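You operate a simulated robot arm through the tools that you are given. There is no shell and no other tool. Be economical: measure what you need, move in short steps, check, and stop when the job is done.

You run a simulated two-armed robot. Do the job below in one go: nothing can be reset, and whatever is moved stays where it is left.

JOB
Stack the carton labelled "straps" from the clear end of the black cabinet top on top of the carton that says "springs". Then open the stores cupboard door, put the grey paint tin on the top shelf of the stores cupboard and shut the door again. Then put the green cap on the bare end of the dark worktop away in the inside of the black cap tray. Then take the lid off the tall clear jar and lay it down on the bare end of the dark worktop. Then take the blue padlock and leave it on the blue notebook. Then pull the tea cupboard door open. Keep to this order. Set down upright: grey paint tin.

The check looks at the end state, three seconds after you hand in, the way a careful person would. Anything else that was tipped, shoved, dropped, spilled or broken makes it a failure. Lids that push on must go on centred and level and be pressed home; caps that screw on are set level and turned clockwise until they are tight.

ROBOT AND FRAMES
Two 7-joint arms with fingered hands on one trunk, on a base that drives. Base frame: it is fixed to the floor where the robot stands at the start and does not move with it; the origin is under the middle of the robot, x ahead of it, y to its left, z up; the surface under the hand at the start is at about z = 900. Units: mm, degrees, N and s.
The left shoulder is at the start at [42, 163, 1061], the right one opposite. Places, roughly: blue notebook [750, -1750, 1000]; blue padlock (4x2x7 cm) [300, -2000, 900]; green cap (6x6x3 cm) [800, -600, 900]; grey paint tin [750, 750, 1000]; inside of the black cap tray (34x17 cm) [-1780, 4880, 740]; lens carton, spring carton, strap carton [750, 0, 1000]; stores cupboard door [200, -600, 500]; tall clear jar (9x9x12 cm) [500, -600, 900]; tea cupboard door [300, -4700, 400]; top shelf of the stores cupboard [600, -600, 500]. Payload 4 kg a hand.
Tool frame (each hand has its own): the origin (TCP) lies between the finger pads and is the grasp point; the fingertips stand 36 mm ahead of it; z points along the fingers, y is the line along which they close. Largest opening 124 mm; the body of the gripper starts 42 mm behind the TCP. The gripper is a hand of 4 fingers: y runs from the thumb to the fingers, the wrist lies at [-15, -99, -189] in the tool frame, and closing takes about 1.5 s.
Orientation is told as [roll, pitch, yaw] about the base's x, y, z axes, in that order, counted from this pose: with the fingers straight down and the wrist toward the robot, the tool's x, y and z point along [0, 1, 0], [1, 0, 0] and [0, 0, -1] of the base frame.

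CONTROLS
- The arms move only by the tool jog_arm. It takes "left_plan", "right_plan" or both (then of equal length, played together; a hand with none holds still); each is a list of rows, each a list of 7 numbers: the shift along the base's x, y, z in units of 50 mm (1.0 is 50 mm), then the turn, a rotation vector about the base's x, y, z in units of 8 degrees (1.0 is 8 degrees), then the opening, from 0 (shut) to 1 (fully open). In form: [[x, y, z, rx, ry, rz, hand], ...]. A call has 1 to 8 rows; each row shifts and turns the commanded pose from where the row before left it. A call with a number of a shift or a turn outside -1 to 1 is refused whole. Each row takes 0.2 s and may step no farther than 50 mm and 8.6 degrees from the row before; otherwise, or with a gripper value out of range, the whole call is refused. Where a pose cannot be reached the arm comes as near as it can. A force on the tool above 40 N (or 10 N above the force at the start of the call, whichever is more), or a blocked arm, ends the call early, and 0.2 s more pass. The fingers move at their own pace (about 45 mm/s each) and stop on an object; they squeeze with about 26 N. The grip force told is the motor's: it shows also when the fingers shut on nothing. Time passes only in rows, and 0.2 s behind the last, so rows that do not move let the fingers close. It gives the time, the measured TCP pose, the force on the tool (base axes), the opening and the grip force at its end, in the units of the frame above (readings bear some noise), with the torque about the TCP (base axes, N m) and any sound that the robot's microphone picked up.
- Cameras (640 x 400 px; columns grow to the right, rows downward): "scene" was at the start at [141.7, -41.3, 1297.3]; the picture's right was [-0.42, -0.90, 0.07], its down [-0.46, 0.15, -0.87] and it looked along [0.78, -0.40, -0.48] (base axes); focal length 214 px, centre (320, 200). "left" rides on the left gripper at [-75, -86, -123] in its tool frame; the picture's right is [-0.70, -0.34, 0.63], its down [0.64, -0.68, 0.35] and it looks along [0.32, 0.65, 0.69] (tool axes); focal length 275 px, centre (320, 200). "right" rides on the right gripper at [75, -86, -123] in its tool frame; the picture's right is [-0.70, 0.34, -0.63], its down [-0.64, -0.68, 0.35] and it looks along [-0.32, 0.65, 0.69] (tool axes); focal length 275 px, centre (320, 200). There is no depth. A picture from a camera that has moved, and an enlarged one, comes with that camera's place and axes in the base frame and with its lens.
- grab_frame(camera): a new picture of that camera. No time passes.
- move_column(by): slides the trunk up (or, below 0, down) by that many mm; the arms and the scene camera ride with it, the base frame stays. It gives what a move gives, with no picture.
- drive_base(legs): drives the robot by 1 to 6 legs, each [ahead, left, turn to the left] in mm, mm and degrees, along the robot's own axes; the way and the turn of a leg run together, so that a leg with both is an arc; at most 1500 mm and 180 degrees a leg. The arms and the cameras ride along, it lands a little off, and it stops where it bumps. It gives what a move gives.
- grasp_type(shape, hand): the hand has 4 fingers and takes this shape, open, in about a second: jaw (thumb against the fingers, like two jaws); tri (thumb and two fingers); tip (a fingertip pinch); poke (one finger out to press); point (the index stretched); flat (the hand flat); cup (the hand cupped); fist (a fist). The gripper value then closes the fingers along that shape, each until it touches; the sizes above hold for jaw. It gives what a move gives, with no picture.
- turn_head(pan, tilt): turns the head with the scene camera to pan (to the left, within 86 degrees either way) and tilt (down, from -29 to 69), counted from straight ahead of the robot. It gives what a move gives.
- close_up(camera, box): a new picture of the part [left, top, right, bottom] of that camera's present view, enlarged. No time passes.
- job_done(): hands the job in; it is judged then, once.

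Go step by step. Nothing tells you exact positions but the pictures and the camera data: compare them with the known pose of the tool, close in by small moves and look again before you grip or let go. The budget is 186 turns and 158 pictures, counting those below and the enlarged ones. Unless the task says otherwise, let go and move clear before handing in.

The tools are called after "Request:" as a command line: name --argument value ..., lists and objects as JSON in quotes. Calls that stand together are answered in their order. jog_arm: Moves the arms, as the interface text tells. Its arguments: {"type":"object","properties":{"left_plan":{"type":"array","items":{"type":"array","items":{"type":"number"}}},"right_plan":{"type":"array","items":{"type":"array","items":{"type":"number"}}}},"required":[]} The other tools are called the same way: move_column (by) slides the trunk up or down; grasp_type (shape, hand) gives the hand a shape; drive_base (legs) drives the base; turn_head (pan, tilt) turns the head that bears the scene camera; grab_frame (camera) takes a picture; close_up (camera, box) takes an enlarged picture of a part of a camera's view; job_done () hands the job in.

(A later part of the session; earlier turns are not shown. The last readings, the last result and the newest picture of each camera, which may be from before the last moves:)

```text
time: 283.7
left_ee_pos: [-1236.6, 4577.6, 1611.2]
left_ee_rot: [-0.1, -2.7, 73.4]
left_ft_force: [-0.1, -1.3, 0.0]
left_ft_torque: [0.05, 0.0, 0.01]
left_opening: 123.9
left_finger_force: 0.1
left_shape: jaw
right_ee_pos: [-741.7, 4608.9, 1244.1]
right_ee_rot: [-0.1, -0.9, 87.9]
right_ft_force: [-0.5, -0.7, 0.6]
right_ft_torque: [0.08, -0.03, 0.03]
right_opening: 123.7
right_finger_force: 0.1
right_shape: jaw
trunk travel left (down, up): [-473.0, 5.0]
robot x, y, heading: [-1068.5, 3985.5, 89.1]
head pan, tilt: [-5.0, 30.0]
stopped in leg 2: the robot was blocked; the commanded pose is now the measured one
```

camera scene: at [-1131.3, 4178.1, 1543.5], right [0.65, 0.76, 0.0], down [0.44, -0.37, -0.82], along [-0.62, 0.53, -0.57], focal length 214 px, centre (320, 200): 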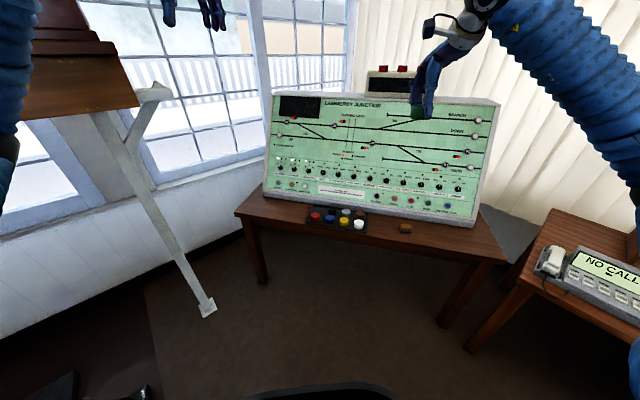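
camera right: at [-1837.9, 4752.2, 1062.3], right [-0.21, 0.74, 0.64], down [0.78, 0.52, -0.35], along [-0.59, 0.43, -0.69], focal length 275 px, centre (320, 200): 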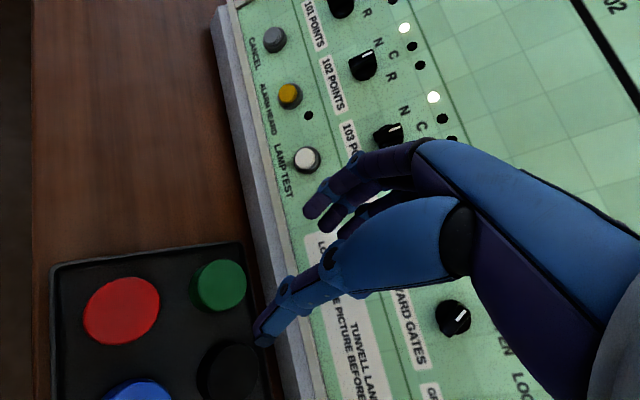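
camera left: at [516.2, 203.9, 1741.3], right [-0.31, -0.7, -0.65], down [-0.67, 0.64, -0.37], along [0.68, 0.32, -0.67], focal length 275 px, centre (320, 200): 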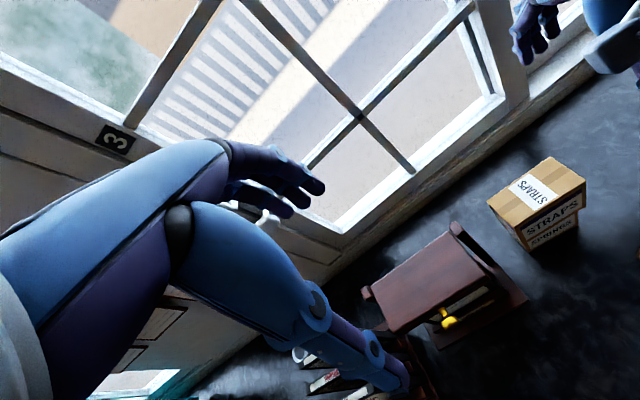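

The base is brushing the lever plinth. I need to shift right before backing further.

Request:
drive_base --legs '[[30, -300, 0], [-300, -120, 0]]'

```text
time: 287.6
left_ee_pos: [-816.9, 4304.7, 1610.7]
left_ee_rot: [-0.3, -2.6, 73.8]
left_ft_force: [0.5, -0.5, -0.7]
left_ft_torque: [0.0, 0.02, 0.03]
left_opening: 124.0
left_finger_force: 0.0
left_shape: jaw
right_ee_pos: [-323.3, 4336.0, 1243.4]
right_ee_rot: [-0.2, -0.8, 88.1]
right_ft_force: [-1.5, -2.1, 14.5]
right_ft_torque: [1.01, -0.07, 0.04]
right_opening: 123.1
right_finger_force: 0.0
right_shape: jaw
trunk travel left (down, up): [-473.0, 5.0]
robot x, y, heading: [-647.1, 3708.7, 89.6]
head pan, tilt: [-5.0, 30.0]
```

The right hand is touching something lightly, so I'll lift it straight up and look.

Request:
jog_arm --right_plan '[[0, 0, 0.9, 0, 0, 0, 1], [0, 0, 0.9, 0, 0, 0, 1], [0, 0, 0.9, 0, 0, 0, 1], [0, 0, 0.9, 0, 0, 0, 1]]'

Request:
grab_frame --camera "right"

```text
time: 288.6
left_ee_pos: [-817.1, 4307.8, 1608.5]
left_ee_rot: [-0.3, -2.5, 73.8]
left_ft_force: [-1.0, 0.0, 1.0]
left_ft_torque: [0.02, -0.01, -0.03]
left_opening: 124.0
left_finger_force: 0.1
left_shape: jaw
right_ee_pos: [-324.5, 4337.9, 1422.1]
right_ee_rot: [-0.2, -0.6, 88.1]
right_ft_force: [0.0, -0.6, 0.7]
right_ft_torque: [0.01, 0.02, -0.01]
right_opening: 123.8
right_finger_force: 0.1
right_shape: jaw
trunk travel left (down, up): [-473.0, 5.0]
robot x, y, heading: [-652.3, 3705.6, 89.5]
head pan, tilt: [-5.0, 30.0]
```

```text
28 pictures are left
camera right: at [-402.8, 4253.7, 1544.6], right [0.71, 0.31, 0.64], down [0.62, -0.7, -0.35], along [0.34, 0.65, -0.68], focal length 275 px, centre (320, 200)
```

right: 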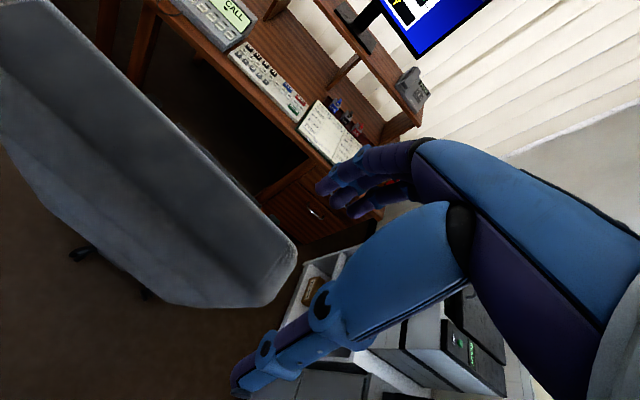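

The chair is upright and clear. Now back down the aisle and round to the worktop.

Request:
drive_base --legs '[[-1450, 0, 0], [-900, 0, 0], [0, 0, -89.5], [0, -1000, 0], [0, -930, 0], [380, 0, 0]]'

Request:
turn_head --pan 0 --tilt 35

Request:
grab_frame --camera "scene"

```text
time: 315.1
left_ee_pos: [354.0, -368.4, 1609.1]
left_ee_rot: [-0.2, -2.5, -13.7]
left_ft_force: [0.0, 0.5, -0.6]
left_ft_torque: [0.0, 0.05, 0.01]
left_opening: 123.9
left_finger_force: 0.0
left_shape: jaw
right_ee_pos: [403.2, -860.1, 1421.5]
right_ee_rot: [0.0, -0.6, 0.5]
right_ft_force: [-0.6, -0.2, 0.6]
right_ft_torque: [0.0, 0.0, 0.0]
right_opening: 123.5
right_finger_force: 0.1
right_shape: jaw
trunk travel left (down, up): [-473.0, 5.0]
robot x, y, heading: [-238.8, -562.2, 2.2]
head pan, tilt: [-5.0, 30.0]
```

```text
time: 315.8
left_ee_pos: [353.4, -369.1, 1609.2]
left_ee_rot: [-0.3, -2.4, -13.6]
left_ft_force: [0.3, 0.0, -0.4]
left_ft_torque: [0.01, 0.0, 0.0]
left_opening: 123.8
left_finger_force: 0.1
left_shape: jaw
right_ee_pos: [404.5, -860.0, 1422.7]
right_ee_rot: [-0.1, -0.6, 0.4]
right_ft_force: [-0.2, -0.6, 0.2]
right_ft_torque: [0.01, 0.02, 0.0]
right_opening: 123.9
right_finger_force: 0.0
right_shape: jaw
trunk travel left (down, up): [-473.0, 5.0]
robot x, y, heading: [-239.7, -562.2, 2.0]
head pan, tilt: [0.0, 35.0]
```

```text
27 pictures are left
camera scene: at [-163.3, -560.1, 1543.4], right [0.03, -1.0, 0.0], down [-0.57, -0.02, -0.82], along [0.82, 0.03, -0.57], focal length 214 px, centre (320, 200)
```

scene: 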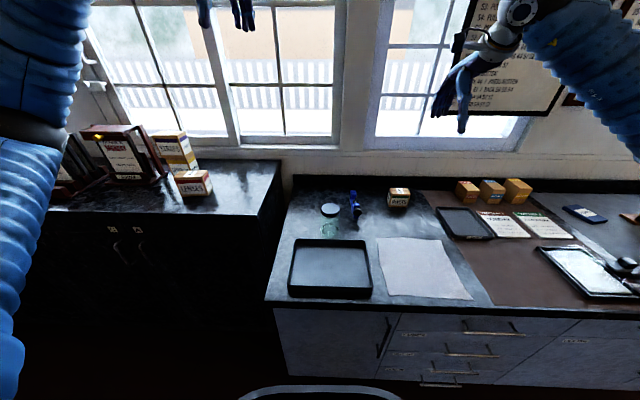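

I'll shift the base left a little so the jar is in front of the right shoulder, then bring the right hand above the lid.

Request:
drive_base --legs '[[60, 162, -2]]'

Request:
move_column --by -130

Request:
jog_arm --right_plan '[[0.4, 0.8, -0.3, 0, 0, 0, 1], [0.4, 0.8, -0.3, 0, 0, 0, 1], [0.4, 0.8, -0.3, 0, 0, 0, 1], [0, 0, -0.8, 0, 0, 0, 1], [0, 0, -0.8, 0, 0, 0, 1]]'

Request:
grab_frame --camera "right"

```text
time: 317.3
left_ee_pos: [418.1, -229.9, 1609.8]
left_ee_rot: [0.0, -2.4, -15.9]
left_ft_force: [-0.1, -0.3, 0.9]
left_ft_torque: [0.02, -0.01, 0.01]
left_opening: 124.0
left_finger_force: 0.1
left_shape: jaw
right_ee_pos: [450.7, -723.7, 1423.3]
right_ee_rot: [0.0, -0.8, -1.7]
right_ft_force: [0.6, -0.4, 0.1]
right_ft_torque: [-0.01, -0.01, -0.01]
right_opening: 123.9
right_finger_force: 0.0
right_shape: jaw
trunk travel left (down, up): [-473.0, 5.0]
robot x, y, heading: [-180.5, -401.8, -0.2]
head pan, tilt: [0.0, 35.0]
```

```text
time: 318.9
left_ee_pos: [416.8, -228.9, 1479.9]
left_ee_rot: [-0.2, -2.5, -15.9]
left_ft_force: [0.4, 0.8, -0.7]
left_ft_torque: [0.0, -0.03, 0.03]
left_opening: 123.9
left_finger_force: 0.1
left_shape: jaw
right_ee_pos: [450.5, -722.8, 1292.9]
right_ee_rot: [0.0, -0.7, -1.7]
right_ft_force: [-0.4, -0.4, -0.1]
right_ft_torque: [0.0, 0.01, 0.01]
right_opening: 123.5
right_finger_force: 0.1
right_shape: jaw
trunk travel left (down, up): [-343.0, 135.0]
robot x, y, heading: [-183.8, -400.1, 0.0]
head pan, tilt: [0.0, 35.0]
```

```text
time: 320.1
left_ee_pos: [417.9, -227.8, 1479.2]
left_ee_rot: [-0.3, -2.5, -15.9]
left_ft_force: [0.2, -0.4, 0.1]
left_ft_torque: [0.02, 0.01, 0.0]
left_opening: 123.8
left_finger_force: 0.0
left_shape: jaw
right_ee_pos: [513.6, -602.8, 1167.0]
right_ee_rot: [-0.1, -0.6, -1.7]
right_ft_force: [0.5, -0.4, -0.5]
right_ft_torque: [0.0, 0.01, 0.02]
right_opening: 124.2
right_finger_force: 0.0
right_shape: jaw
trunk travel left (down, up): [-343.0, 135.0]
robot x, y, heading: [-183.7, -398.0, 0.0]
head pan, tilt: [0.0, 35.0]
```

```text
26 pictures are left
camera right: at [428.9, -524.5, 1289.1], right [0.31, -0.7, 0.64], down [-0.7, -0.63, -0.35], along [0.65, -0.33, -0.68], focal length 275 px, centre (320, 200)
```

right: 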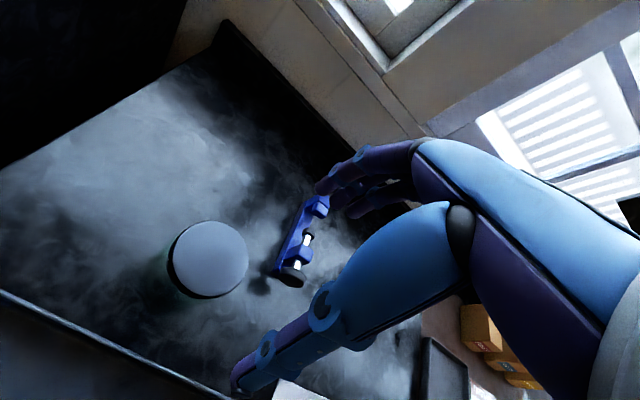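

The lid centre is at (531, −572), about 82 mm wide, with its top near z 1018. Descending and gripping the lid rim.

Request:
jog_arm --right_plan '[[0.34, 0.61, -0.3, 0, 0, 0, 1], [0, 0, -0.76, 0, 0, 0, 1], [0, 0, -0.76, 0, 0, 0, 1], [0, 0, -0.7, 0, 0, 0, 1]]'

Request:
grab_frame --camera "right"

Request:
close_up --camera "scene" --box '[280, 150, 420, 290]'

```text
time: 321.1
left_ee_pos: [419.0, -230.3, 1479.7]
left_ee_rot: [-0.2, -2.5, -15.9]
left_ft_force: [0.0, 0.6, -0.5]
left_ft_torque: [0.03, -0.01, 0.0]
left_opening: 124.0
left_finger_force: 0.1
left_shape: jaw
right_ee_pos: [530.1, -572.0, 1041.8]
right_ee_rot: [0.1, -0.6, -1.7]
right_ft_force: [0.0, -0.7, -1.2]
right_ft_torque: [0.01, 0.01, 0.02]
right_opening: 124.1
right_finger_force: 0.0
right_shape: jaw
trunk travel left (down, up): [-343.0, 135.0]
robot x, y, heading: [-183.6, -398.9, -0.3]
head pan, tilt: [0.0, 35.0]
```

```text
25 pictures are left
camera right: at [444.7, -494.7, 1163.3], right [0.31, -0.71, 0.64], down [-0.7, -0.62, -0.35], along [0.65, -0.33, -0.68], focal length 275 px, centre (320, 200)
```

right: 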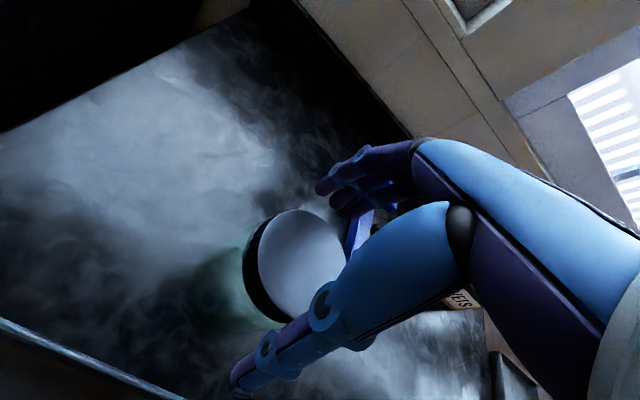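

```text
2.86 times, centred on (350, 220) of scene
camera zoom: at [-86.0, -400.7, 1407.7], right [0.0, -1.0, 0.0], down [-0.61, 0.0, -0.79], along [0.79, 0.0, -0.61], focal length 613 px, centre (234, 143)
```

zoom: 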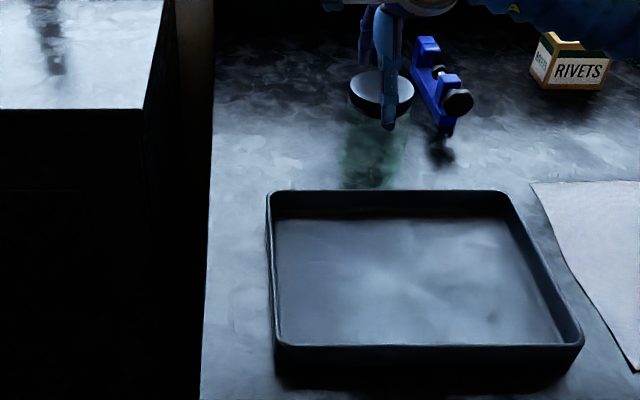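

Centred. Closing on the lid, then a gentle test lift.

Request:
jog_arm --right_plan '[[0, 0, -0.06, 0, 0, 0, 0.7], [0, 0, 0, 0, 0, 0, 0.5], [0, 0, 0, 0, 0, 0, 0], [0, 0, 0, 0, 0, 0, 0], [0, 0, 0, 0, 0, 0, 0], [0, 0, 0, 0, 0, 0, 0]]'

Request:
jog_arm --right_plan '[[0, 0, 0.06, 0, 0, 0, 0], [0, 0, 0.06, 0, 0, 0, 0], [0, 0, 0, 0, 0, 0, 0]]'

Request:
close_up --camera "scene" --box '[320, 145, 400, 225]'

```text
time: 322.4
left_ee_pos: [417.5, -229.4, 1480.2]
left_ee_rot: [-0.2, -2.5, -15.9]
left_ft_force: [0.0, 0.1, 0.4]
left_ft_torque: [0.02, 0.0, 0.0]
left_opening: 123.7
left_finger_force: 0.0
left_shape: jaw
right_ee_pos: [529.1, -572.0, 1040.2]
right_ee_rot: [0.0, -0.6, -1.7]
right_ft_force: [-0.8, 0.6, 6.8]
right_ft_torque: [0.01, 0.35, 0.02]
right_opening: 72.2
right_finger_force: 25.7
right_shape: jaw
trunk travel left (down, up): [-343.0, 135.0]
robot x, y, heading: [-180.2, -398.8, -0.0]
head pan, tilt: [0.0, 35.0]
```

```text
time: 323.2
left_ee_pos: [419.2, -229.5, 1479.7]
left_ee_rot: [-0.2, -2.3, -15.9]
left_ft_force: [0.6, -1.0, -0.2]
left_ft_torque: [0.02, 0.01, 0.01]
left_opening: 123.9
left_finger_force: 0.1
left_shape: jaw
right_ee_pos: [528.0, -572.1, 1044.5]
right_ee_rot: [-0.2, -0.6, -1.6]
right_ft_force: [0.1, -0.2, -3.3]
right_ft_torque: [0.0, 0.02, 0.02]
right_opening: 71.5
right_finger_force: 25.8
right_shape: jaw
trunk travel left (down, up): [-343.0, 135.0]
robot x, y, heading: [-179.5, -399.6, -0.3]
head pan, tilt: [0.0, 35.0]
```

```text
5.00 times, centred on (360, 185) of scene
camera zoom: at [-86.4, -400.4, 1407.8], right [0.0, -1.0, 0.0], down [-0.61, 0.0, -0.79], along [0.79, 0.0, -0.61], focal length 1072 px, centre (120, 275)
```

zoom: 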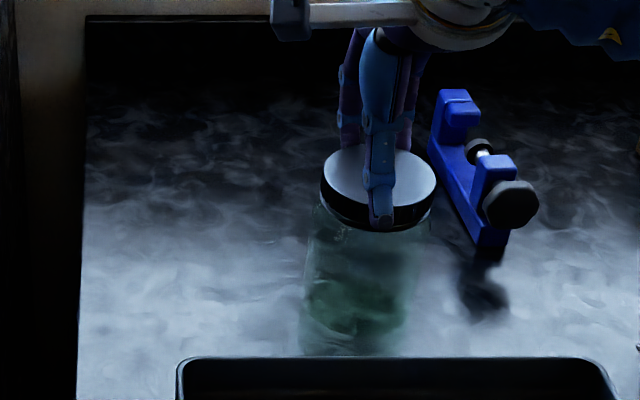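

The weight on the hand suggests the jar lifts with the lid, so it's a screw lid. I'll set it back down with light pressure and turn counter-clockwise.

Request:
jog_arm --right_plan '[[0, 0, -0.1, 0, 0, 0, 0], [0, 0, -0.04, 0, 0, 0, 0], [0, 0, 0, 0, 0, 0.6, 0], [0, 0, 0, 0, 0, 0.8, 0]]'

Request:
jog_arm --right_plan '[[0, 0, 0, 0, 0, 0.9, 0], [0, 0, 0, 0, 0, 0.9, 0], [0, 0, 0, 0, 0, 0.9, 0], [0, 0, 0, 0, 0, 0.9, 0], [0, 0, 0, 0, 0, 0.9, 0]]'

Request:
close_up --camera "scene" --box '[320, 145, 400, 225]'

```text
time: 324.2
left_ee_pos: [415.3, -228.3, 1481.6]
left_ee_rot: [-0.2, -2.4, -15.9]
left_ft_force: [0.4, -0.8, 0.0]
left_ft_torque: [0.01, 0.0, 0.03]
left_opening: 124.0
left_finger_force: 0.0
left_shape: jaw
right_ee_pos: [526.2, -571.6, 1039.5]
right_ee_rot: [0.0, -0.8, 9.6]
right_ft_force: [0.8, 2.6, 17.5]
right_ft_torque: [0.01, 0.3, -0.1]
right_opening: 72.8
right_finger_force: 26.0
right_shape: jaw
trunk travel left (down, up): [-343.0, 135.0]
robot x, y, heading: [-180.2, -400.8, -0.2]
head pan, tilt: [0.0, 35.0]
```

```text
time: 325.4
left_ee_pos: [416.5, -229.4, 1480.0]
left_ee_rot: [-0.2, -2.5, -15.9]
left_ft_force: [-0.6, -0.4, -1.1]
left_ft_torque: [0.0, 0.0, 0.0]
left_opening: 123.8
left_finger_force: 0.0
left_shape: jaw
right_ee_pos: [527.0, -571.6, 1038.8]
right_ee_rot: [-0.1, -0.6, 45.6]
right_ft_force: [-3.1, 0.4, 17.5]
right_ft_torque: [-0.37, 0.56, -0.2]
right_opening: 72.9
right_finger_force: 26.3
right_shape: jaw
trunk travel left (down, up): [-343.0, 135.0]
robot x, y, heading: [-183.9, -398.8, -0.2]
head pan, tilt: [0.0, 35.0]
```

```text
5.00 times, centred on (360, 185) of scene
camera zoom: at [-88.2, -400.2, 1408.0], right [0.0, -1.0, 0.0], down [-0.61, 0.0, -0.79], along [0.79, 0.0, -0.61], focal length 1072 px, centre (120, 275)
```

zoom: 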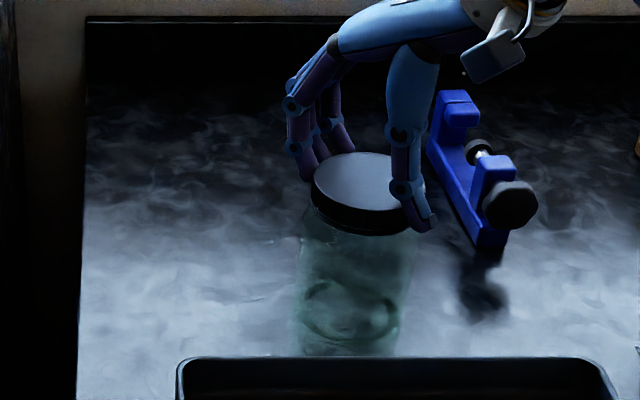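

Request:
jog_arm --right_plan '[[0, 0, 0.08, 0, 0, 0.9, 0], [0, 0, 0.06, 0, 0, 0.9, 0], [0, 0, 0.06, 0, 0, 0.9, 0], [0, 0, 0.1, 0, 0, 0, 0], [0, 0, 0, 0, 0, 0, 0]]'

Request:
close_up --camera "scene" --box '[320, 145, 400, 225]'

```text
time: 326.6
left_ee_pos: [418.5, -230.0, 1479.2]
left_ee_rot: [-0.1, -2.4, -16.0]
left_ft_force: [-0.7, -0.4, -0.6]
left_ft_torque: [-0.01, 0.0, 0.0]
left_opening: 124.0
left_finger_force: 0.0
left_shape: jaw
right_ee_pos: [526.4, -573.1, 1043.6]
right_ee_rot: [0.0, -0.6, 49.1]
right_ft_force: [0.3, 0.7, -3.3]
right_ft_torque: [-0.01, -0.01, 0.01]
right_opening: 71.1
right_finger_force: 25.8
right_shape: jaw
right hand out of reach, approached as far as the arm can: row 1, 2, 3
trunk travel left (down, up): [-343.0, 135.0]
robot x, y, heading: [-182.9, -399.1, -0.0]
head pan, tilt: [0.0, 35.0]
```

```text
5.00 times, centred on (360, 185) of scene
camera zoom: at [-86.5, -400.4, 1407.7], right [0.0, -1.0, 0.0], down [-0.61, 0.0, -0.79], along [0.79, 0.0, -0.61], focal length 1072 px, centre (120, 275)
```

zoom: 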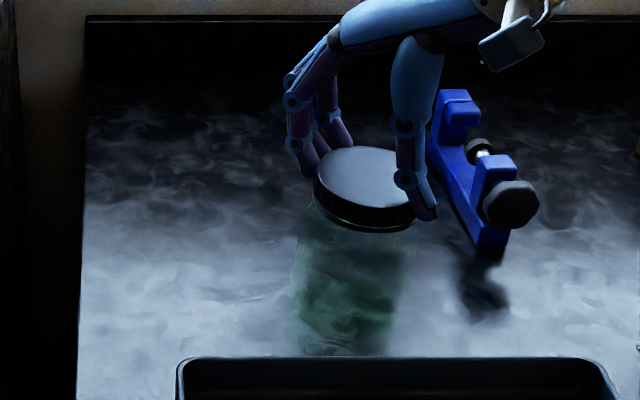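

Still attached: the jar comes up with the lid, so I need the left hand to hold the jar body. First I'll set it down, release, and unwind the right hand to yaw −45° for more turning range.

Request:
jog_arm --right_plan '[[0, 0, -0.09, 0, 0, 0, 0], [0, 0, 0, 0, 0, 0, 0.9], [0, 0, 0, 0, 0, 0, 0.9], [0, 0, 0, 0, 0, 0, 0.9], [0, 0, 0.1, 0, 0, -1, 0.9], [0, 0, 0, 0, 0, -1, 0.9], [0, 0, 0, 0, 0, -1, 0.9], [0, 0, 0, 0, 0, -1, 0.9]]' --left_plan '[[0, 0, 0, -1, 0, 0.25, 1], [0, 0, -0.3, -1, 0, 0.25, 1], [0, 0, -0.3, -1, 0, 0.25, 1], [0, 0, -0.3, -1, 0, 0.25, 1], [0, 0, -0.3, -1, 0, 0.25, 1], [0, 0, -0.3, -1, 0, 0.25, 1], [0, 0, -0.3, -1, 0, 0.25, 1], [0, 0, -0.3, -0.5, 0, 0.25, 1]]'

Request:
jog_arm --right_plan '[[0, 0, 0, 0, 0, -1, 0.9], [0, 0, 0, 0, 0, -1, 0.9], [0, 0, 0, 0, 0, -1, 0.9], [0, 0, 0, 0, 0, -1, 0.9], [0, 0, 0, 0, 0, -1, 0.9], [0, 0, 0, 0, 0, -1, 0.9], [0, 0, 0, 0, 0, -1, 0.9]]' --left_plan '[[0.4, -0.3, -0.5, 0, 0, 0, 1], [0.4, -0.3, -0.5, 0, 0, 0, 1], [0.4, -0.3, -0.5, 0, 0, 0, 1], [0.4, -0.3, -0.5, 0, 0, 0, 1], [0.4, -0.3, -0.5, 0, 0, 0, 1], [0.2, -0.3, -0.5, 0, 0, 0, 1], [0, 0, 0, 0, 0, 0, 1]]'

Request:
grab_frame --camera "scene"

```text
time: 328.4
left_ee_pos: [416.7, -228.8, 1375.6]
left_ee_rot: [-60.1, -7.8, 7.6]
left_ft_force: [0.3, 0.3, -0.5]
left_ft_torque: [-0.04, -0.03, 0.01]
left_opening: 123.9
left_finger_force: 0.0
left_shape: jaw
right_ee_pos: [526.3, -572.5, 1045.1]
right_ee_rot: [0.0, -0.7, 16.9]
right_ft_force: [-0.2, -0.5, 0.0]
right_ft_torque: [0.01, 0.01, 0.0]
right_opening: 111.5
right_finger_force: 0.1
right_shape: jaw
trunk travel left (down, up): [-343.0, 135.0]
robot x, y, heading: [-178.6, -397.2, -0.2]
head pan, tilt: [0.0, 35.0]
```

```text
time: 330.1
left_ee_pos: [528.9, -318.3, 1225.8]
left_ee_rot: [-60.0, -7.8, 7.5]
left_ft_force: [0.7, 0.0, 0.5]
left_ft_torque: [-0.01, -0.02, 0.01]
left_opening: 124.1
left_finger_force: 0.0
left_shape: jaw
right_ee_pos: [527.9, -572.1, 1045.4]
right_ee_rot: [-0.1, -0.7, -39.1]
right_ft_force: [0.0, 0.2, 0.8]
right_ft_torque: [0.03, 0.0, -0.01]
right_opening: 111.4
right_finger_force: 0.0
right_shape: jaw
trunk travel left (down, up): [-343.0, 135.0]
robot x, y, heading: [-184.1, -396.9, -0.6]
head pan, tilt: [0.0, 35.0]
```

```text
20 pictures are left
camera scene: at [-86.8, -399.8, 1407.9], right [0.0, -1.0, 0.0], down [-0.61, 0.0, -0.79], along [0.79, 0.0, -0.61], focal length 214 px, centre (320, 200)
```

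scene: 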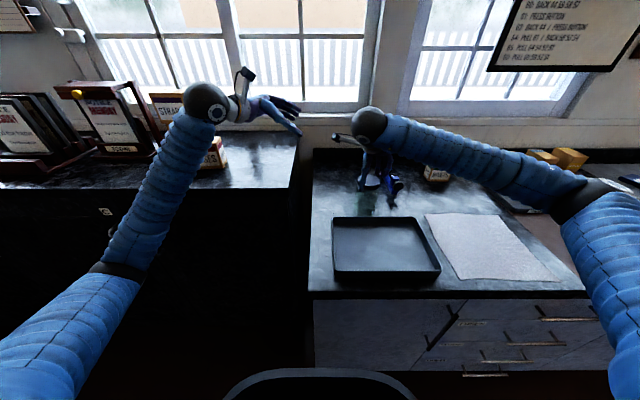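

Both hands are well placed. I'll level the left closing line and bring it to the pre-grasp beside the jar.

Request:
jog_arm --left_plan '[[0, 0, 0, 0, 0.97, 0, 1], [-0.05, -0.47, -0.73, 0, 0, 0, 1], [-0.05, -0.47, -0.73, 0, 0, 0, 1], [-0.05, -0.47, -0.73, 0, 0, 0, 1], [-0.05, -0.47, -0.73, 0, 0, 0, 1], [-0.05, -0.47, -0.73, 0, 0, 0, 1], [-0.05, -0.45, -0.73, 0, 0, 0, 1]]'

Request:
close_up --camera "scene" --box '[280, 90, 440, 240]'

```text
time: 331.6
left_ee_pos: [512.2, -457.9, 1002.8]
left_ee_rot: [-59.0, -0.2, 7.5]
left_ft_force: [-0.8, 0.5, 0.9]
left_ft_torque: [0.03, 0.01, -0.01]
left_opening: 123.8
left_finger_force: 0.0
left_shape: jaw
right_ee_pos: [528.4, -572.3, 1045.6]
right_ee_rot: [-0.1, -0.6, -38.9]
right_ft_force: [0.6, 0.1, -0.9]
right_ft_torque: [0.03, 0.04, 0.01]
right_opening: 111.4
right_finger_force: 0.1
right_shape: jaw
trunk travel left (down, up): [-343.0, 135.0]
robot x, y, heading: [-181.8, -399.1, -0.4]
head pan, tilt: [0.0, 35.0]
```

```text
2.67 times, centred on (360, 165) of scene
camera zoom: at [-86.9, -400.9, 1407.8], right [0.0, -1.0, 0.0], down [-0.61, 0.0, -0.79], along [0.79, 0.0, -0.61], focal length 572 px, centre (213, 293)
```

zoom: 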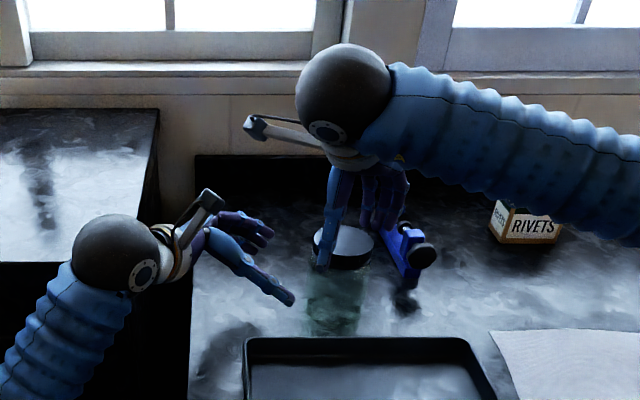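

Good. I'll close the right hand on the lid first, then slide the left hand in around the jar body and grip it.

Request:
jog_arm --right_plan '[[0, 0, -0.1, 0, 0, 0, 0.6], [0, 0, 0, 0, 0, 0, 0], [0, 0, 0, 0, 0, 0, 0], [0, 0, 0, 0, 0, 0, 0], [0, 0, 0, 0, 0, 0, 0]]'

Request:
jog_arm --left_plan '[[0.1, -0.6, -0.34, 0, 0, 0, 1], [0.1, -0.6, -0.34, 0, 0, 0, 1], [0.1, -0.4, -0.24, 0, 0, 0, 1], [0, -0.24, -0.13, 0, 0, 0, 1]]'

Request:
close_up --camera "scene" --box '[300, 110, 410, 220]'

```text
time: 332.9
left_ee_pos: [512.6, -458.5, 1004.3]
left_ee_rot: [-59.1, -0.1, 7.5]
left_ft_force: [-0.4, -0.1, 0.5]
left_ft_torque: [0.0, 0.0, -0.01]
left_opening: 124.0
left_finger_force: 0.1
left_shape: jaw
right_ee_pos: [526.0, -571.5, 1042.0]
right_ee_rot: [0.0, -0.7, -38.9]
right_ft_force: [-2.5, 0.1, 5.3]
right_ft_torque: [0.21, 0.36, 0.03]
right_opening: 69.9
right_finger_force: 26.2
right_shape: jaw
trunk travel left (down, up): [-343.0, 135.0]
robot x, y, heading: [-183.1, -400.8, -0.1]
head pan, tilt: [0.0, 35.0]
```

```text
time: 333.9
left_ee_pos: [528.3, -553.1, 953.3]
left_ee_rot: [-59.0, -0.2, 7.5]
left_ft_force: [-0.6, -0.3, -0.3]
left_ft_torque: [-0.01, -0.03, -0.04]
left_opening: 123.7
left_finger_force: 0.1
left_shape: jaw
right_ee_pos: [526.1, -570.4, 1041.2]
right_ee_rot: [0.1, -0.7, -38.9]
right_ft_force: [-1.5, -0.2, 6.5]
right_ft_torque: [0.26, 0.34, 0.02]
right_opening: 69.4
right_finger_force: 26.3
right_shape: jaw
trunk travel left (down, up): [-343.0, 135.0]
robot x, y, heading: [-183.1, -399.7, -0.1]
head pan, tilt: [0.0, 35.0]
```

```text
3.64 times, centred on (355, 165) of scene
camera zoom: at [-87.3, -400.4, 1407.9], right [0.0, -1.0, 0.0], down [-0.61, 0.0, -0.79], along [0.79, 0.0, -0.61], focal length 780 px, centre (193, 327)
```

zoom: 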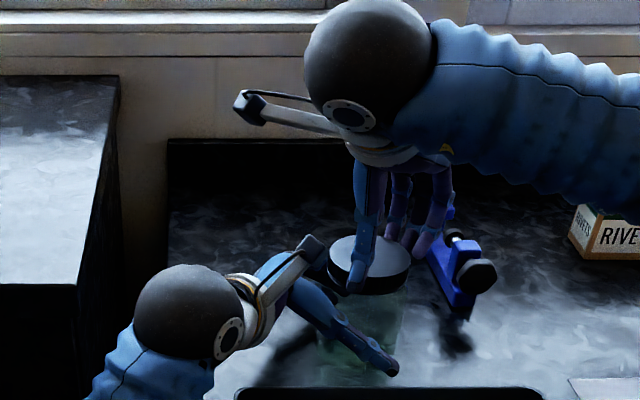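

Both hands are in position. Gripping the jar body with the left hand, then turning the lid counter-clockwise with the right.

Request:
jog_arm --left_plan '[[0, 0, 0, 0, 0, 0, 0.5], [0, 0, 0, 0, 0, 0, 0], [0, 0, 0, 0, 0, 0, 0], [0, 0, 0, 0, 0, 0, 0], [0, 0, 0, 0, 0, 0, 0]]'

Request:
jog_arm --right_plan '[[0, 0, 0, 0, 0, 0.8, 0], [0, 0, 0, 0, 0, 0.8, 0], [0, 0, 0, 0, 0, 0.8, 0], [0, 0, 0, 0, 0, 0.8, 0]]'

```text
time: 335.1
left_ee_pos: [528.5, -553.1, 954.3]
left_ee_rot: [-58.9, -0.2, 7.4]
left_ft_force: [-6.1, -0.5, -0.7]
left_ft_torque: [-0.04, -0.29, -0.06]
left_opening: 88.3
left_finger_force: 25.6
left_shape: jaw
right_ee_pos: [526.7, -572.3, 1040.3]
right_ee_rot: [0.0, -0.8, -38.9]
right_ft_force: [4.2, -0.7, 7.0]
right_ft_torque: [0.23, 0.17, 0.02]
right_opening: 69.4
right_finger_force: 26.1
right_shape: jaw
trunk travel left (down, up): [-343.0, 135.0]
robot x, y, heading: [-179.3, -399.4, -0.2]
head pan, tilt: [0.0, 35.0]
```

```text
time: 336.1
left_ee_pos: [527.1, -553.0, 954.6]
left_ee_rot: [-59.0, -0.3, 7.5]
left_ft_force: [-9.6, 6.8, 2.8]
left_ft_torque: [-0.06, -0.42, 0.08]
left_opening: 88.2
left_finger_force: 25.8
left_shape: jaw
right_ee_pos: [527.5, -572.3, 1040.9]
right_ee_rot: [0.0, -0.9, -13.2]
right_ft_force: [7.6, -7.8, 13.3]
right_ft_torque: [-0.18, -0.12, -0.23]
right_opening: 70.2
right_finger_force: 26.2
right_shape: jaw
trunk travel left (down, up): [-343.0, 135.0]
robot x, y, heading: [-185.1, -398.2, -0.4]
head pan, tilt: [0.0, 35.0]
```

Request:
jog_arm --right_plan '[[0, 0, 0.01, 0, 0, 0.9, 0], [0, 0, 0.01, 0, 0, 0.9, 0], [0, 0, 0.01, 0, 0, 0.9, 0], [0, 0, 0.01, 0, 0, 0.9, 0], [0, 0, 0.01, 0, 0, 0.9, 0], [0, 0, 0.01, 0, 0, 0.9, 0], [0, 0, 0.01, 0, 0, 0.9, 0]]'

Request:
jog_arm --right_plan '[[0, 0, 0.08, 0, 0, 0, 0], [0, 0, 0.08, 0, 0, 0, 0], [0, 0, 0.08, 0, 0, 0, 0], [0, 0, 0, 0, 0, 0, 0]]'

```text
time: 337.6
left_ee_pos: [527.5, -551.7, 954.6]
left_ee_rot: [-59.1, -0.3, 7.5]
left_ft_force: [-21.1, 16.2, 15.5]
left_ft_torque: [-0.37, -1.01, -0.02]
left_opening: 86.2
left_finger_force: 25.8
left_shape: jaw
right_ee_pos: [525.9, -572.0, 1044.4]
right_ee_rot: [0.0, -0.7, 37.2]
right_ft_force: [19.2, -14.6, 5.7]
right_ft_torque: [-0.65, -0.32, -0.31]
right_opening: 70.5
right_finger_force: 26.3
right_shape: jaw
trunk travel left (down, up): [-343.0, 135.0]
robot x, y, heading: [-180.9, -397.9, -0.2]
head pan, tilt: [0.0, 35.0]
```

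```text
time: 338.6
left_ee_pos: [528.2, -553.6, 951.9]
left_ee_rot: [-59.0, -0.1, 7.5]
left_ft_force: [-0.4, -2.2, 3.5]
left_ft_torque: [-0.01, -0.26, -0.01]
left_opening: 88.8
left_finger_force: 25.5
left_shape: jaw
right_ee_pos: [525.4, -571.5, 1055.6]
right_ee_rot: [0.0, -0.8, 37.3]
right_ft_force: [-1.3, 1.6, 4.3]
right_ft_torque: [0.04, 0.11, -0.02]
right_opening: 35.7
right_finger_force: 26.0
right_shape: jaw
trunk travel left (down, up): [-343.0, 135.0]
robot x, y, heading: [-183.4, -398.3, -0.0]
head pan, tilt: [0.0, 35.0]
```

The right fingers seem to have slipped off the rim. Looking.

Request:
close_up --camera "scene" --box '[310, 120, 400, 210]'

```text
4.44 times, centred on (355, 165) of scene
camera zoom: at [-87.1, -400.7, 1407.9], right [0.0, -1.0, 0.0], down [-0.61, 0.0, -0.79], along [0.79, 0.0, -0.61], focal length 953 px, centre (164, 356)
```

zoom: 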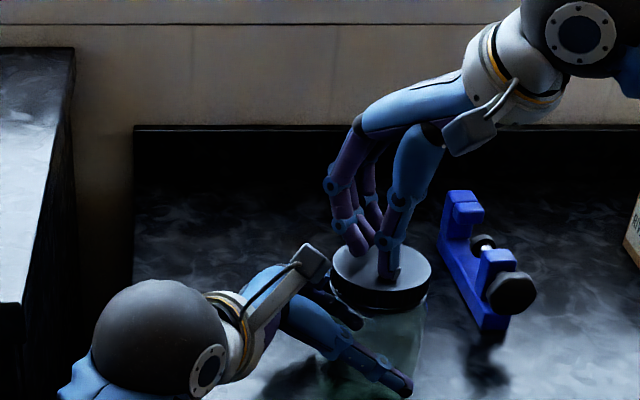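

The lid is still threaded on. I'll re-grip and do another counter-clockwise stroke.

Request:
jog_arm --right_plan '[[0, 0, 0.3, 0, 0, 0, 0.9], [0, 0, 0, 0, 0, -1, 0.9], [0, 0, 0, 0, 0, -1, 0.9], [0, 0, 0, 0, 0, -1, 0.9], [0, 0, 0, 0, 0, -1, 0.9], [0, 0, 0, 0, 0, -1, 0.9], [0, 0, 0, 0, 0, -1, 0.9], [0, 0, 0, 0, 0, -1, 0.9]]'

Request:
jog_arm --right_plan '[[0.05, 0, 0, 0, 0, -1, 0.9], [0, 0, -0.3, 0, 0, -1, 0.9], [0, 0, -0.35, 0, 0, -1, 0.9], [0, 0, 0, 0, 0, 0, 0.3], [0, 0, 0, 0, 0, 0, 0], [0, 0, 0, 0, 0, 0, 0], [0, 0, 0, 0, 0, 0, 0], [0, 0, 0, 0, 0, 0, 0]]'

Request:
jog_arm --right_plan '[[0, 0, 0, 0, 0, 0.9, 0], [0, 0, 0, 0, 0, 0.9, 0], [0, 0, 0, 0, 0, 0.9, 0], [0, 0, 0, 0, 0, 0.9, 0], [0, 0, 0, 0, 0, 0.9, 0], [0, 0, 0, 0, 0, 0.9, 0], [0, 0, 0, 0, 0, 0.9, 0], [0, 0, 0, 0, 0, 0.9, 0]]'

Request:
jog_arm --right_plan '[[0, 0, 0, 0, 0, 0.9, 0], [0, 0, 0, 0, 0, 0.9, 0], [0, 0, 0, 0, 0, 0.9, 0], [0, 0, 0, 0, 0, 0, 0]]'

```text
time: 340.4
left_ee_pos: [528.1, -553.5, 953.2]
left_ee_rot: [-59.0, -0.2, 7.4]
left_ft_force: [-0.4, 1.0, -1.0]
left_ft_torque: [0.03, 0.02, 0.02]
left_opening: 88.9
left_finger_force: 26.3
left_shape: jaw
right_ee_pos: [526.7, -571.6, 1070.2]
right_ee_rot: [-0.1, -0.6, -19.0]
right_ft_force: [0.4, 0.1, 0.2]
right_ft_torque: [-0.05, 0.02, -0.05]
right_opening: 111.6
right_finger_force: 0.0
right_shape: jaw
trunk travel left (down, up): [-343.0, 135.0]
robot x, y, heading: [-184.7, -400.3, -0.1]
head pan, tilt: [0.0, 35.0]
```

```text
time: 342.2
left_ee_pos: [529.0, -552.1, 953.5]
left_ee_rot: [-59.0, -0.1, 7.5]
left_ft_force: [0.3, -1.4, -3.5]
left_ft_torque: [0.07, -0.11, 0.0]
left_opening: 89.0
left_finger_force: 26.3
left_shape: jaw
right_ee_pos: [530.0, -572.7, 1038.8]
right_ee_rot: [0.0, -0.7, -42.8]
right_ft_force: [-2.1, 0.2, 7.8]
right_ft_torque: [0.28, 0.31, 0.02]
right_opening: 71.9
right_finger_force: 25.7
right_shape: jaw
trunk travel left (down, up): [-343.0, 135.0]
robot x, y, heading: [-183.3, -394.0, -0.4]
head pan, tilt: [0.0, 35.0]
```

```text
time: 344.1
left_ee_pos: [526.8, -551.8, 955.2]
left_ee_rot: [-59.1, -0.2, 7.5]
left_ft_force: [-14.3, 11.5, 2.3]
left_ft_torque: [-0.1, -0.51, 0.02]
left_opening: 87.7
left_finger_force: 25.9
left_shape: jaw
right_ee_pos: [527.8, -572.0, 1041.2]
right_ee_rot: [0.0, -0.9, 14.8]
right_ft_force: [15.4, -13.1, 25.5]
right_ft_torque: [-0.38, -0.69, -0.3]
right_opening: 73.6
right_finger_force: 25.9
right_shape: jaw
trunk travel left (down, up): [-343.0, 135.0]
robot x, y, heading: [-183.4, -399.5, -0.2]
head pan, tilt: [0.0, 35.0]
```

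```text
time: 345.1
left_ee_pos: [527.0, -552.6, 954.7]
left_ee_rot: [-59.1, -0.1, 7.5]
left_ft_force: [-17.4, 11.5, 5.7]
left_ft_torque: [-0.18, -0.69, -0.05]
left_opening: 86.8
left_finger_force: 25.7
left_shape: jaw
right_ee_pos: [528.6, -572.1, 1039.7]
right_ee_rot: [-0.2, -0.8, 36.4]
right_ft_force: [21.1, -13.4, 31.7]
right_ft_torque: [-0.41, -0.79, -0.31]
right_opening: 73.9
right_finger_force: 26.3
right_shape: jaw
trunk travel left (down, up): [-343.0, 135.0]
robot x, y, heading: [-180.5, -398.6, -0.4]
head pan, tilt: [0.0, 35.0]
```

The growing upward push shows the lid is climbing its thread. I'll relax upward and do another stroke, letting it rise.

Request:
jog_arm --right_plan '[[0, 0, 0.3, 0, 0, 0, 0.9], [0, 0, 0.3, 0, 0, 0, 0.9], [0, 0, 0, 0, 0, -1, 0.9], [0, 0, 0, 0, 0, -1, 0.9], [0, 0, 0, 0, 0, -1, 0.9], [0, 0, 0, 0, 0, -1, 0.9], [0, 0, 0, 0, 0, -1, 0.9], [0, 0, 0, 0, 0, -1, 0.9]]'

Request:
jog_arm --right_plan '[[0, 0, 0, 0, 0, -1, 0.9], [0, 0, -0.28, 0, 0, -1, 0.9], [0, 0, -0.28, 0, 0, -1, 0.9], [0, 0, 0, 0, 0, -0.9, 0.3], [0, 0, 0, 0, 0, 0, 0], [0, 0, 0, 0, 0, 0, 0], [0, 0, 0, 0, 0, 0, 0], [0, 0, 0, 0, 0, 0, 0]]'

Request:
jog_arm --right_plan '[[0, 0, 0.005, 0, 0, 0.9, 0], [0, 0, 0.005, 0, 0, 0.9, 0], [0, 0, 0.005, 0, 0, 0.9, 0], [0, 0, 0.005, 0, 0, 0.9, 0], [0, 0, 0.005, 0, 0, 0.9, 0], [0, 0, 0.005, 0, 0, 0.9, 0], [0, 0, 0.005, 0, 0, 0.9, 0], [0, 0, 0.005, 0, 0, 0.9, 0]]'

Request:
jog_arm --right_plan '[[0, 0, 0.005, 0, 0, 0.9, 0], [0, 0, 0.005, 0, 0, 0.9, 0], [0, 0, 0.005, 0, 0, 0.9, 0], [0, 0, 0, 0, 0, 0, 0]]'

Request:
jog_arm --right_plan '[[0, 0, 0.05, 0, 0, 0, 0], [0, 0, 0.05, 0, 0, 0, 0], [0, 0, 0, 0, 0, 0, 0]]'

```text
time: 346.9
left_ee_pos: [529.3, -552.6, 953.4]
left_ee_rot: [-59.0, -0.1, 7.4]
left_ft_force: [-0.6, 1.1, -0.2]
left_ft_torque: [0.11, -0.06, -0.01]
left_opening: 88.6
left_finger_force: 25.8
left_shape: jaw
right_ee_pos: [529.7, -572.5, 1067.8]
right_ee_rot: [-0.1, -0.7, -11.8]
right_ft_force: [-0.2, -0.1, -0.1]
right_ft_torque: [-0.02, 0.01, 0.02]
right_opening: 111.5
right_finger_force: 0.1
right_shape: jaw
trunk travel left (down, up): [-343.0, 135.0]
robot x, y, heading: [-184.8, -402.0, -0.4]
head pan, tilt: [0.0, 35.0]
```

```text
time: 348.6
left_ee_pos: [529.4, -552.6, 954.1]
left_ee_rot: [-58.9, 0.0, 7.6]
left_ft_force: [0.5, -1.0, -2.7]
left_ft_torque: [0.11, -0.1, 0.08]
left_opening: 89.2
left_finger_force: 26.5
left_shape: jaw
right_ee_pos: [529.6, -571.1, 1041.4]
right_ee_rot: [0.1, -0.7, -42.9]
right_ft_force: [-2.8, 1.1, 7.6]
right_ft_torque: [0.21, 0.29, -0.01]
right_opening: 71.2
right_finger_force: 26.0
right_shape: jaw
trunk travel left (down, up): [-343.0, 135.0]
robot x, y, heading: [-184.7, -398.2, -0.2]
head pan, tilt: [0.0, 35.0]
```

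```text
time: 350.4
left_ee_pos: [528.8, -552.4, 954.1]
left_ee_rot: [-59.0, -0.1, 7.5]
left_ft_force: [-11.7, 14.7, 8.4]
left_ft_torque: [-0.16, -0.68, 0.23]
left_opening: 88.3
left_finger_force: 26.5
left_shape: jaw
right_ee_pos: [528.6, -571.5, 1042.5]
right_ee_rot: [-0.1, -0.6, 14.8]
right_ft_force: [11.6, -10.2, 2.1]
right_ft_torque: [-0.34, -0.28, -0.47]
right_opening: 71.7
right_finger_force: 26.2
right_shape: jaw
trunk travel left (down, up): [-343.0, 135.0]
robot x, y, heading: [-182.0, -397.0, -0.3]
head pan, tilt: [0.0, 35.0]
```

```text
time: 351.4
left_ee_pos: [528.6, -553.4, 954.5]
left_ee_rot: [-59.0, -0.1, 7.5]
left_ft_force: [-17.2, 11.7, 11.7]
left_ft_torque: [-0.23, -0.99, 0.18]
left_opening: 86.9
left_finger_force: 26.0
left_shape: jaw
right_ee_pos: [528.7, -572.8, 1042.7]
right_ee_rot: [-0.1, -0.8, 36.4]
right_ft_force: [18.5, -11.3, 5.4]
right_ft_torque: [-0.36, -0.49, -0.5]
right_opening: 71.6
right_finger_force: 25.9
right_shape: jaw
trunk travel left (down, up): [-343.0, 135.0]
robot x, y, heading: [-182.3, -400.7, -0.0]
head pan, tilt: [0.0, 35.0]
```

```text
time: 352.2
left_ee_pos: [527.8, -553.9, 952.7]
left_ee_rot: [-59.0, -0.3, 7.5]
left_ft_force: [-18.4, 11.0, 16.2]
left_ft_torque: [-0.39, -1.11, -0.01]
left_opening: 86.4
left_finger_force: 25.8
left_shape: jaw
right_ee_pos: [530.0, -572.7, 1048.3]
right_ee_rot: [-0.1, -0.6, 36.2]
right_ft_force: [16.6, -8.7, -10.2]
right_ft_torque: [-0.41, -0.24, -0.32]
right_opening: 71.1
right_finger_force: 25.9
right_shape: jaw
trunk travel left (down, up): [-343.0, 135.0]
robot x, y, heading: [-182.2, -395.7, -0.2]
head pan, tilt: [0.0, 35.0]
```

Tension is building between the hands, which suggests a push-on lid that needs a firm pull. I'll keep pulling in small steps.

Request:
jog_arm --right_plan '[[0, 0, 0.05, 0, 0, 0, 0], [0, 0, 0.05, 0, 0, 0, 0], [0, 0, 0, 0, 0, 0, 0]]'

```text
time: 353.1
left_ee_pos: [528.1, -553.3, 954.1]
left_ee_rot: [-59.0, -0.2, 7.5]
left_ft_force: [-14.7, 9.5, 17.0]
left_ft_torque: [-0.38, -0.98, -0.09]
left_opening: 86.7
left_finger_force: 26.2
left_shape: jaw
right_ee_pos: [529.5, -571.9, 1052.4]
right_ee_rot: [-0.1, -0.6, 36.3]
right_ft_force: [14.7, -7.5, -6.4]
right_ft_torque: [-0.29, -0.36, -0.21]
right_opening: 70.6
right_finger_force: 25.7
right_shape: jaw
trunk travel left (down, up): [-343.0, 135.0]
robot x, y, heading: [-183.1, -397.3, -0.2]
head pan, tilt: [0.0, 35.0]
```

Request:
close_up --camera "scene" --box '[320, 130, 390, 200]'

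```text
5.71 times, centred on (355, 165) of scene
camera zoom: at [-87.3, -400.3, 1407.9], right [0.0, -1.0, 0.0], down [-0.61, 0.0, -0.79], along [0.79, 0.0, -0.61], focal length 1226 px, centre (120, 400)
```

zoom: 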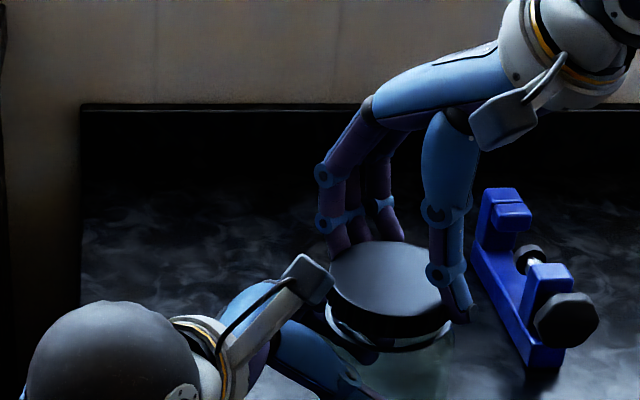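

The lid has separated; I can see the jar rim below it. Continue lifting gently.

Request:
jog_arm --right_plan '[[0, 0, 0.06, 0, 0, 0, 0], [0, 0, 0.08, 0, 0, 0, 0], [0, 0, 0.1, 0, 0, 0, 0], [0, 0, 0.15, 0, 0, 0, 0], [0, 0, 0.2, 0, 0, 0, 0], [0, 0, 0, 0, 0, 0, 0]]'

Request:
close_up --camera "scene" --box '[310, 110, 400, 200]'

```text
time: 354.4
left_ee_pos: [528.4, -553.3, 953.2]
left_ee_rot: [-59.1, -0.1, 7.5]
left_ft_force: [0.3, 0.7, -1.6]
left_ft_torque: [0.12, -0.04, -0.02]
left_opening: 89.3
left_finger_force: 25.9
left_shape: jaw
right_ee_pos: [528.8, -571.6, 1079.9]
right_ee_rot: [0.0, -0.7, 36.4]
right_ft_force: [0.0, 0.7, -1.3]
right_ft_torque: [-0.02, -0.02, 0.01]
right_opening: 69.2
right_finger_force: 25.7
right_shape: jaw
trunk travel left (down, up): [-343.0, 135.0]
robot x, y, heading: [-184.7, -398.2, -0.1]
head pan, tilt: [0.0, 35.0]
```

```text
4.44 times, centred on (355, 155) of scene
camera zoom: at [-86.5, -400.5, 1407.8], right [0.0, -1.0, 0.0], down [-0.61, 0.0, -0.79], along [0.79, 0.0, -0.61], focal length 953 px, centre (164, 400)
```

zoom: 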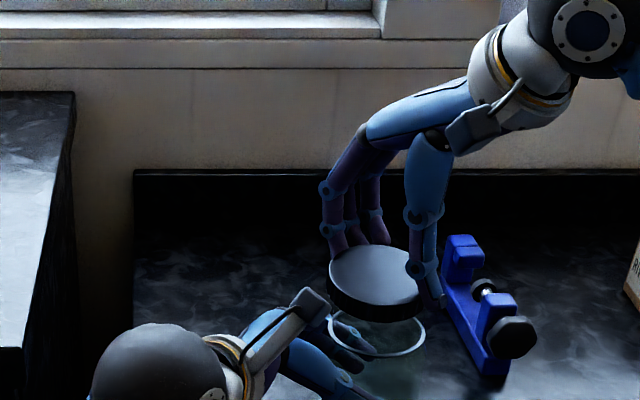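

The lid is off and in the right hand. I'll raise it, release the jar with the left hand and withdraw that hand.

Request:
jog_arm --right_plan '[[0, 0, 0.5, 0, 0, 0, 0], [0, 0, 0.8, 0, 0, 0, 0], [0, 0, 0.8, 0, 0, 0, 0], [0, 0, 0, 0, 0, 0, 0], [0, 0, 0, 0, 0, 0, 0]]' --left_plan '[[0, 0, 0, 0, 0, 0, 1], [0, 0, 0, 0, 0, 0, 1], [0, 0, 0, 0, 0, 0, 1], [0, 0, 0, 0, 0, 0, 1], [0, 0, 0, 0, 0, 0, 1]]'

Request:
jog_arm --left_plan '[[-0.03, 0.24, 0.13, 0, 0, 0, 1], [-0.1, 0.5, 0.3, 0, 0, 0, 1], [-0.1, 0.6, 0.34, 0, 0, 0, 1], [-0.05, 0.6, 0.34, 0, 0, 0, 1], [0, 0.4, 0.8, 0, 0, 0, 1], [0, 0.4, 0.8, 0, 0, 0, 1], [0, 0.4, 0.8, 0, 0, 0, 1], [0, 0.4, 0.8, 0, 0, 0, 1]]'

Request:
jog_arm --right_plan '[[0.36, 0.47, 0, 0, 0, -0.9, 0], [0.36, 0.47, 0, 0, 0, -0.9, 0], [0.36, 0.47, 0, 0, 0, -0.9, 0], [0.36, 0.47, 0, 0, 0, -0.9, 0], [0.36, 0.47, 0, 0, 0, -0.9, 0], [0, 0, -0.9, 0, 0, 0, 0], [0, 0, -0.9, 0, 0, 0, 0], [0, 0, -0.9, 0, 0, 0, 0]]' --left_plan '[[-0.5, 0.5, 0.6, 1, 0, 0, 1], [-0.5, 0.5, 0.6, 1, 0, 0, 1], [-0.5, 0.5, 0.6, 1, 0, 0, 1], [-0.5, 0.5, 0.3, 1, 0, 0, 1], [0, 0, 0, 1, 0, 0, 1], [0, 0, 0, 1, 0, 0, 1], [0, 0, 0, 1, 0, 0, 1], [0, 0, 0, 0.4, 0, 0, 1]]'

Request:
close_up --camera "scene" --box '[290, 100, 410, 220]'

```text
time: 355.6
left_ee_pos: [528.2, -553.0, 953.4]
left_ee_rot: [-58.9, 0.0, 7.5]
left_ft_force: [-0.4, 0.3, -0.5]
left_ft_torque: [0.04, 0.0, 0.01]
left_opening: 123.7
left_finger_force: 0.0
left_shape: jaw
right_ee_pos: [530.1, -570.5, 1186.4]
right_ee_rot: [0.0, -0.5, 36.4]
right_ft_force: [0.2, 0.0, -0.7]
right_ft_torque: [-0.02, 0.03, 0.0]
right_opening: 69.0
right_finger_force: 26.8
right_shape: jaw
trunk travel left (down, up): [-343.0, 135.0]
robot x, y, heading: [-182.4, -399.0, -0.0]
head pan, tilt: [0.0, 35.0]
```

```text
time: 357.4
left_ee_pos: [512.1, -375.7, 1168.9]
left_ee_rot: [-59.0, -0.2, 7.4]
left_ft_force: [0.4, -0.3, 0.3]
left_ft_torque: [0.01, 0.01, 0.0]
left_opening: 123.8
left_finger_force: 0.1
left_shape: jaw
right_ee_pos: [530.0, -570.7, 1185.4]
right_ee_rot: [-0.2, -0.6, 36.3]
right_ft_force: [0.6, 0.1, -0.5]
right_ft_torque: [0.0, -0.01, -0.02]
right_opening: 69.1
right_finger_force: 26.1
right_shape: jaw
trunk travel left (down, up): [-343.0, 135.0]
robot x, y, heading: [-184.4, -398.4, -0.0]
head pan, tilt: [0.0, 35.0]
```

```text
time: 359.2
left_ee_pos: [415.4, -274.1, 1272.1]
left_ee_rot: [0.1, -6.4, 3.8]
left_ft_force: [0.2, -0.6, 0.7]
left_ft_torque: [0.01, 0.02, 0.01]
left_opening: 124.0
left_finger_force: 0.0
left_shape: jaw
right_ee_pos: [622.1, -454.9, 1050.4]
right_ee_rot: [0.0, -0.6, 0.3]
right_ft_force: [-0.4, -0.6, -0.5]
right_ft_torque: [0.04, 0.02, -0.02]
right_opening: 68.7
right_finger_force: 26.5
right_shape: jaw
trunk travel left (down, up): [-343.0, 135.0]
robot x, y, heading: [-181.6, -397.6, -0.3]
head pan, tilt: [0.0, 35.0]
```

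```text
3.33 times, centred on (350, 160) of scene
camera zoom: at [-85.7, -400.7, 1407.6], right [0.0, -1.0, 0.0], down [-0.61, 0.0, -0.79], along [0.79, 0.0, -0.61], focal length 715 px, centre (220, 333)
```

zoom: 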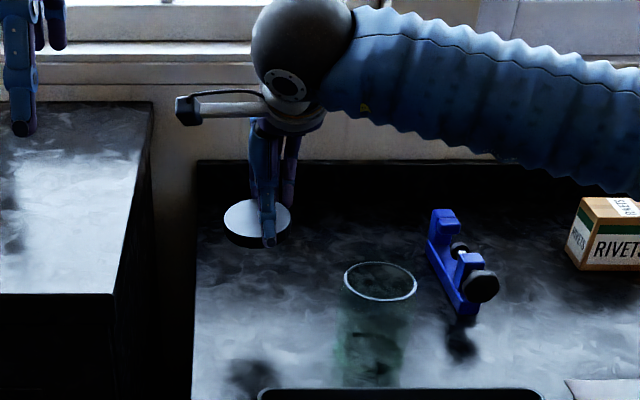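

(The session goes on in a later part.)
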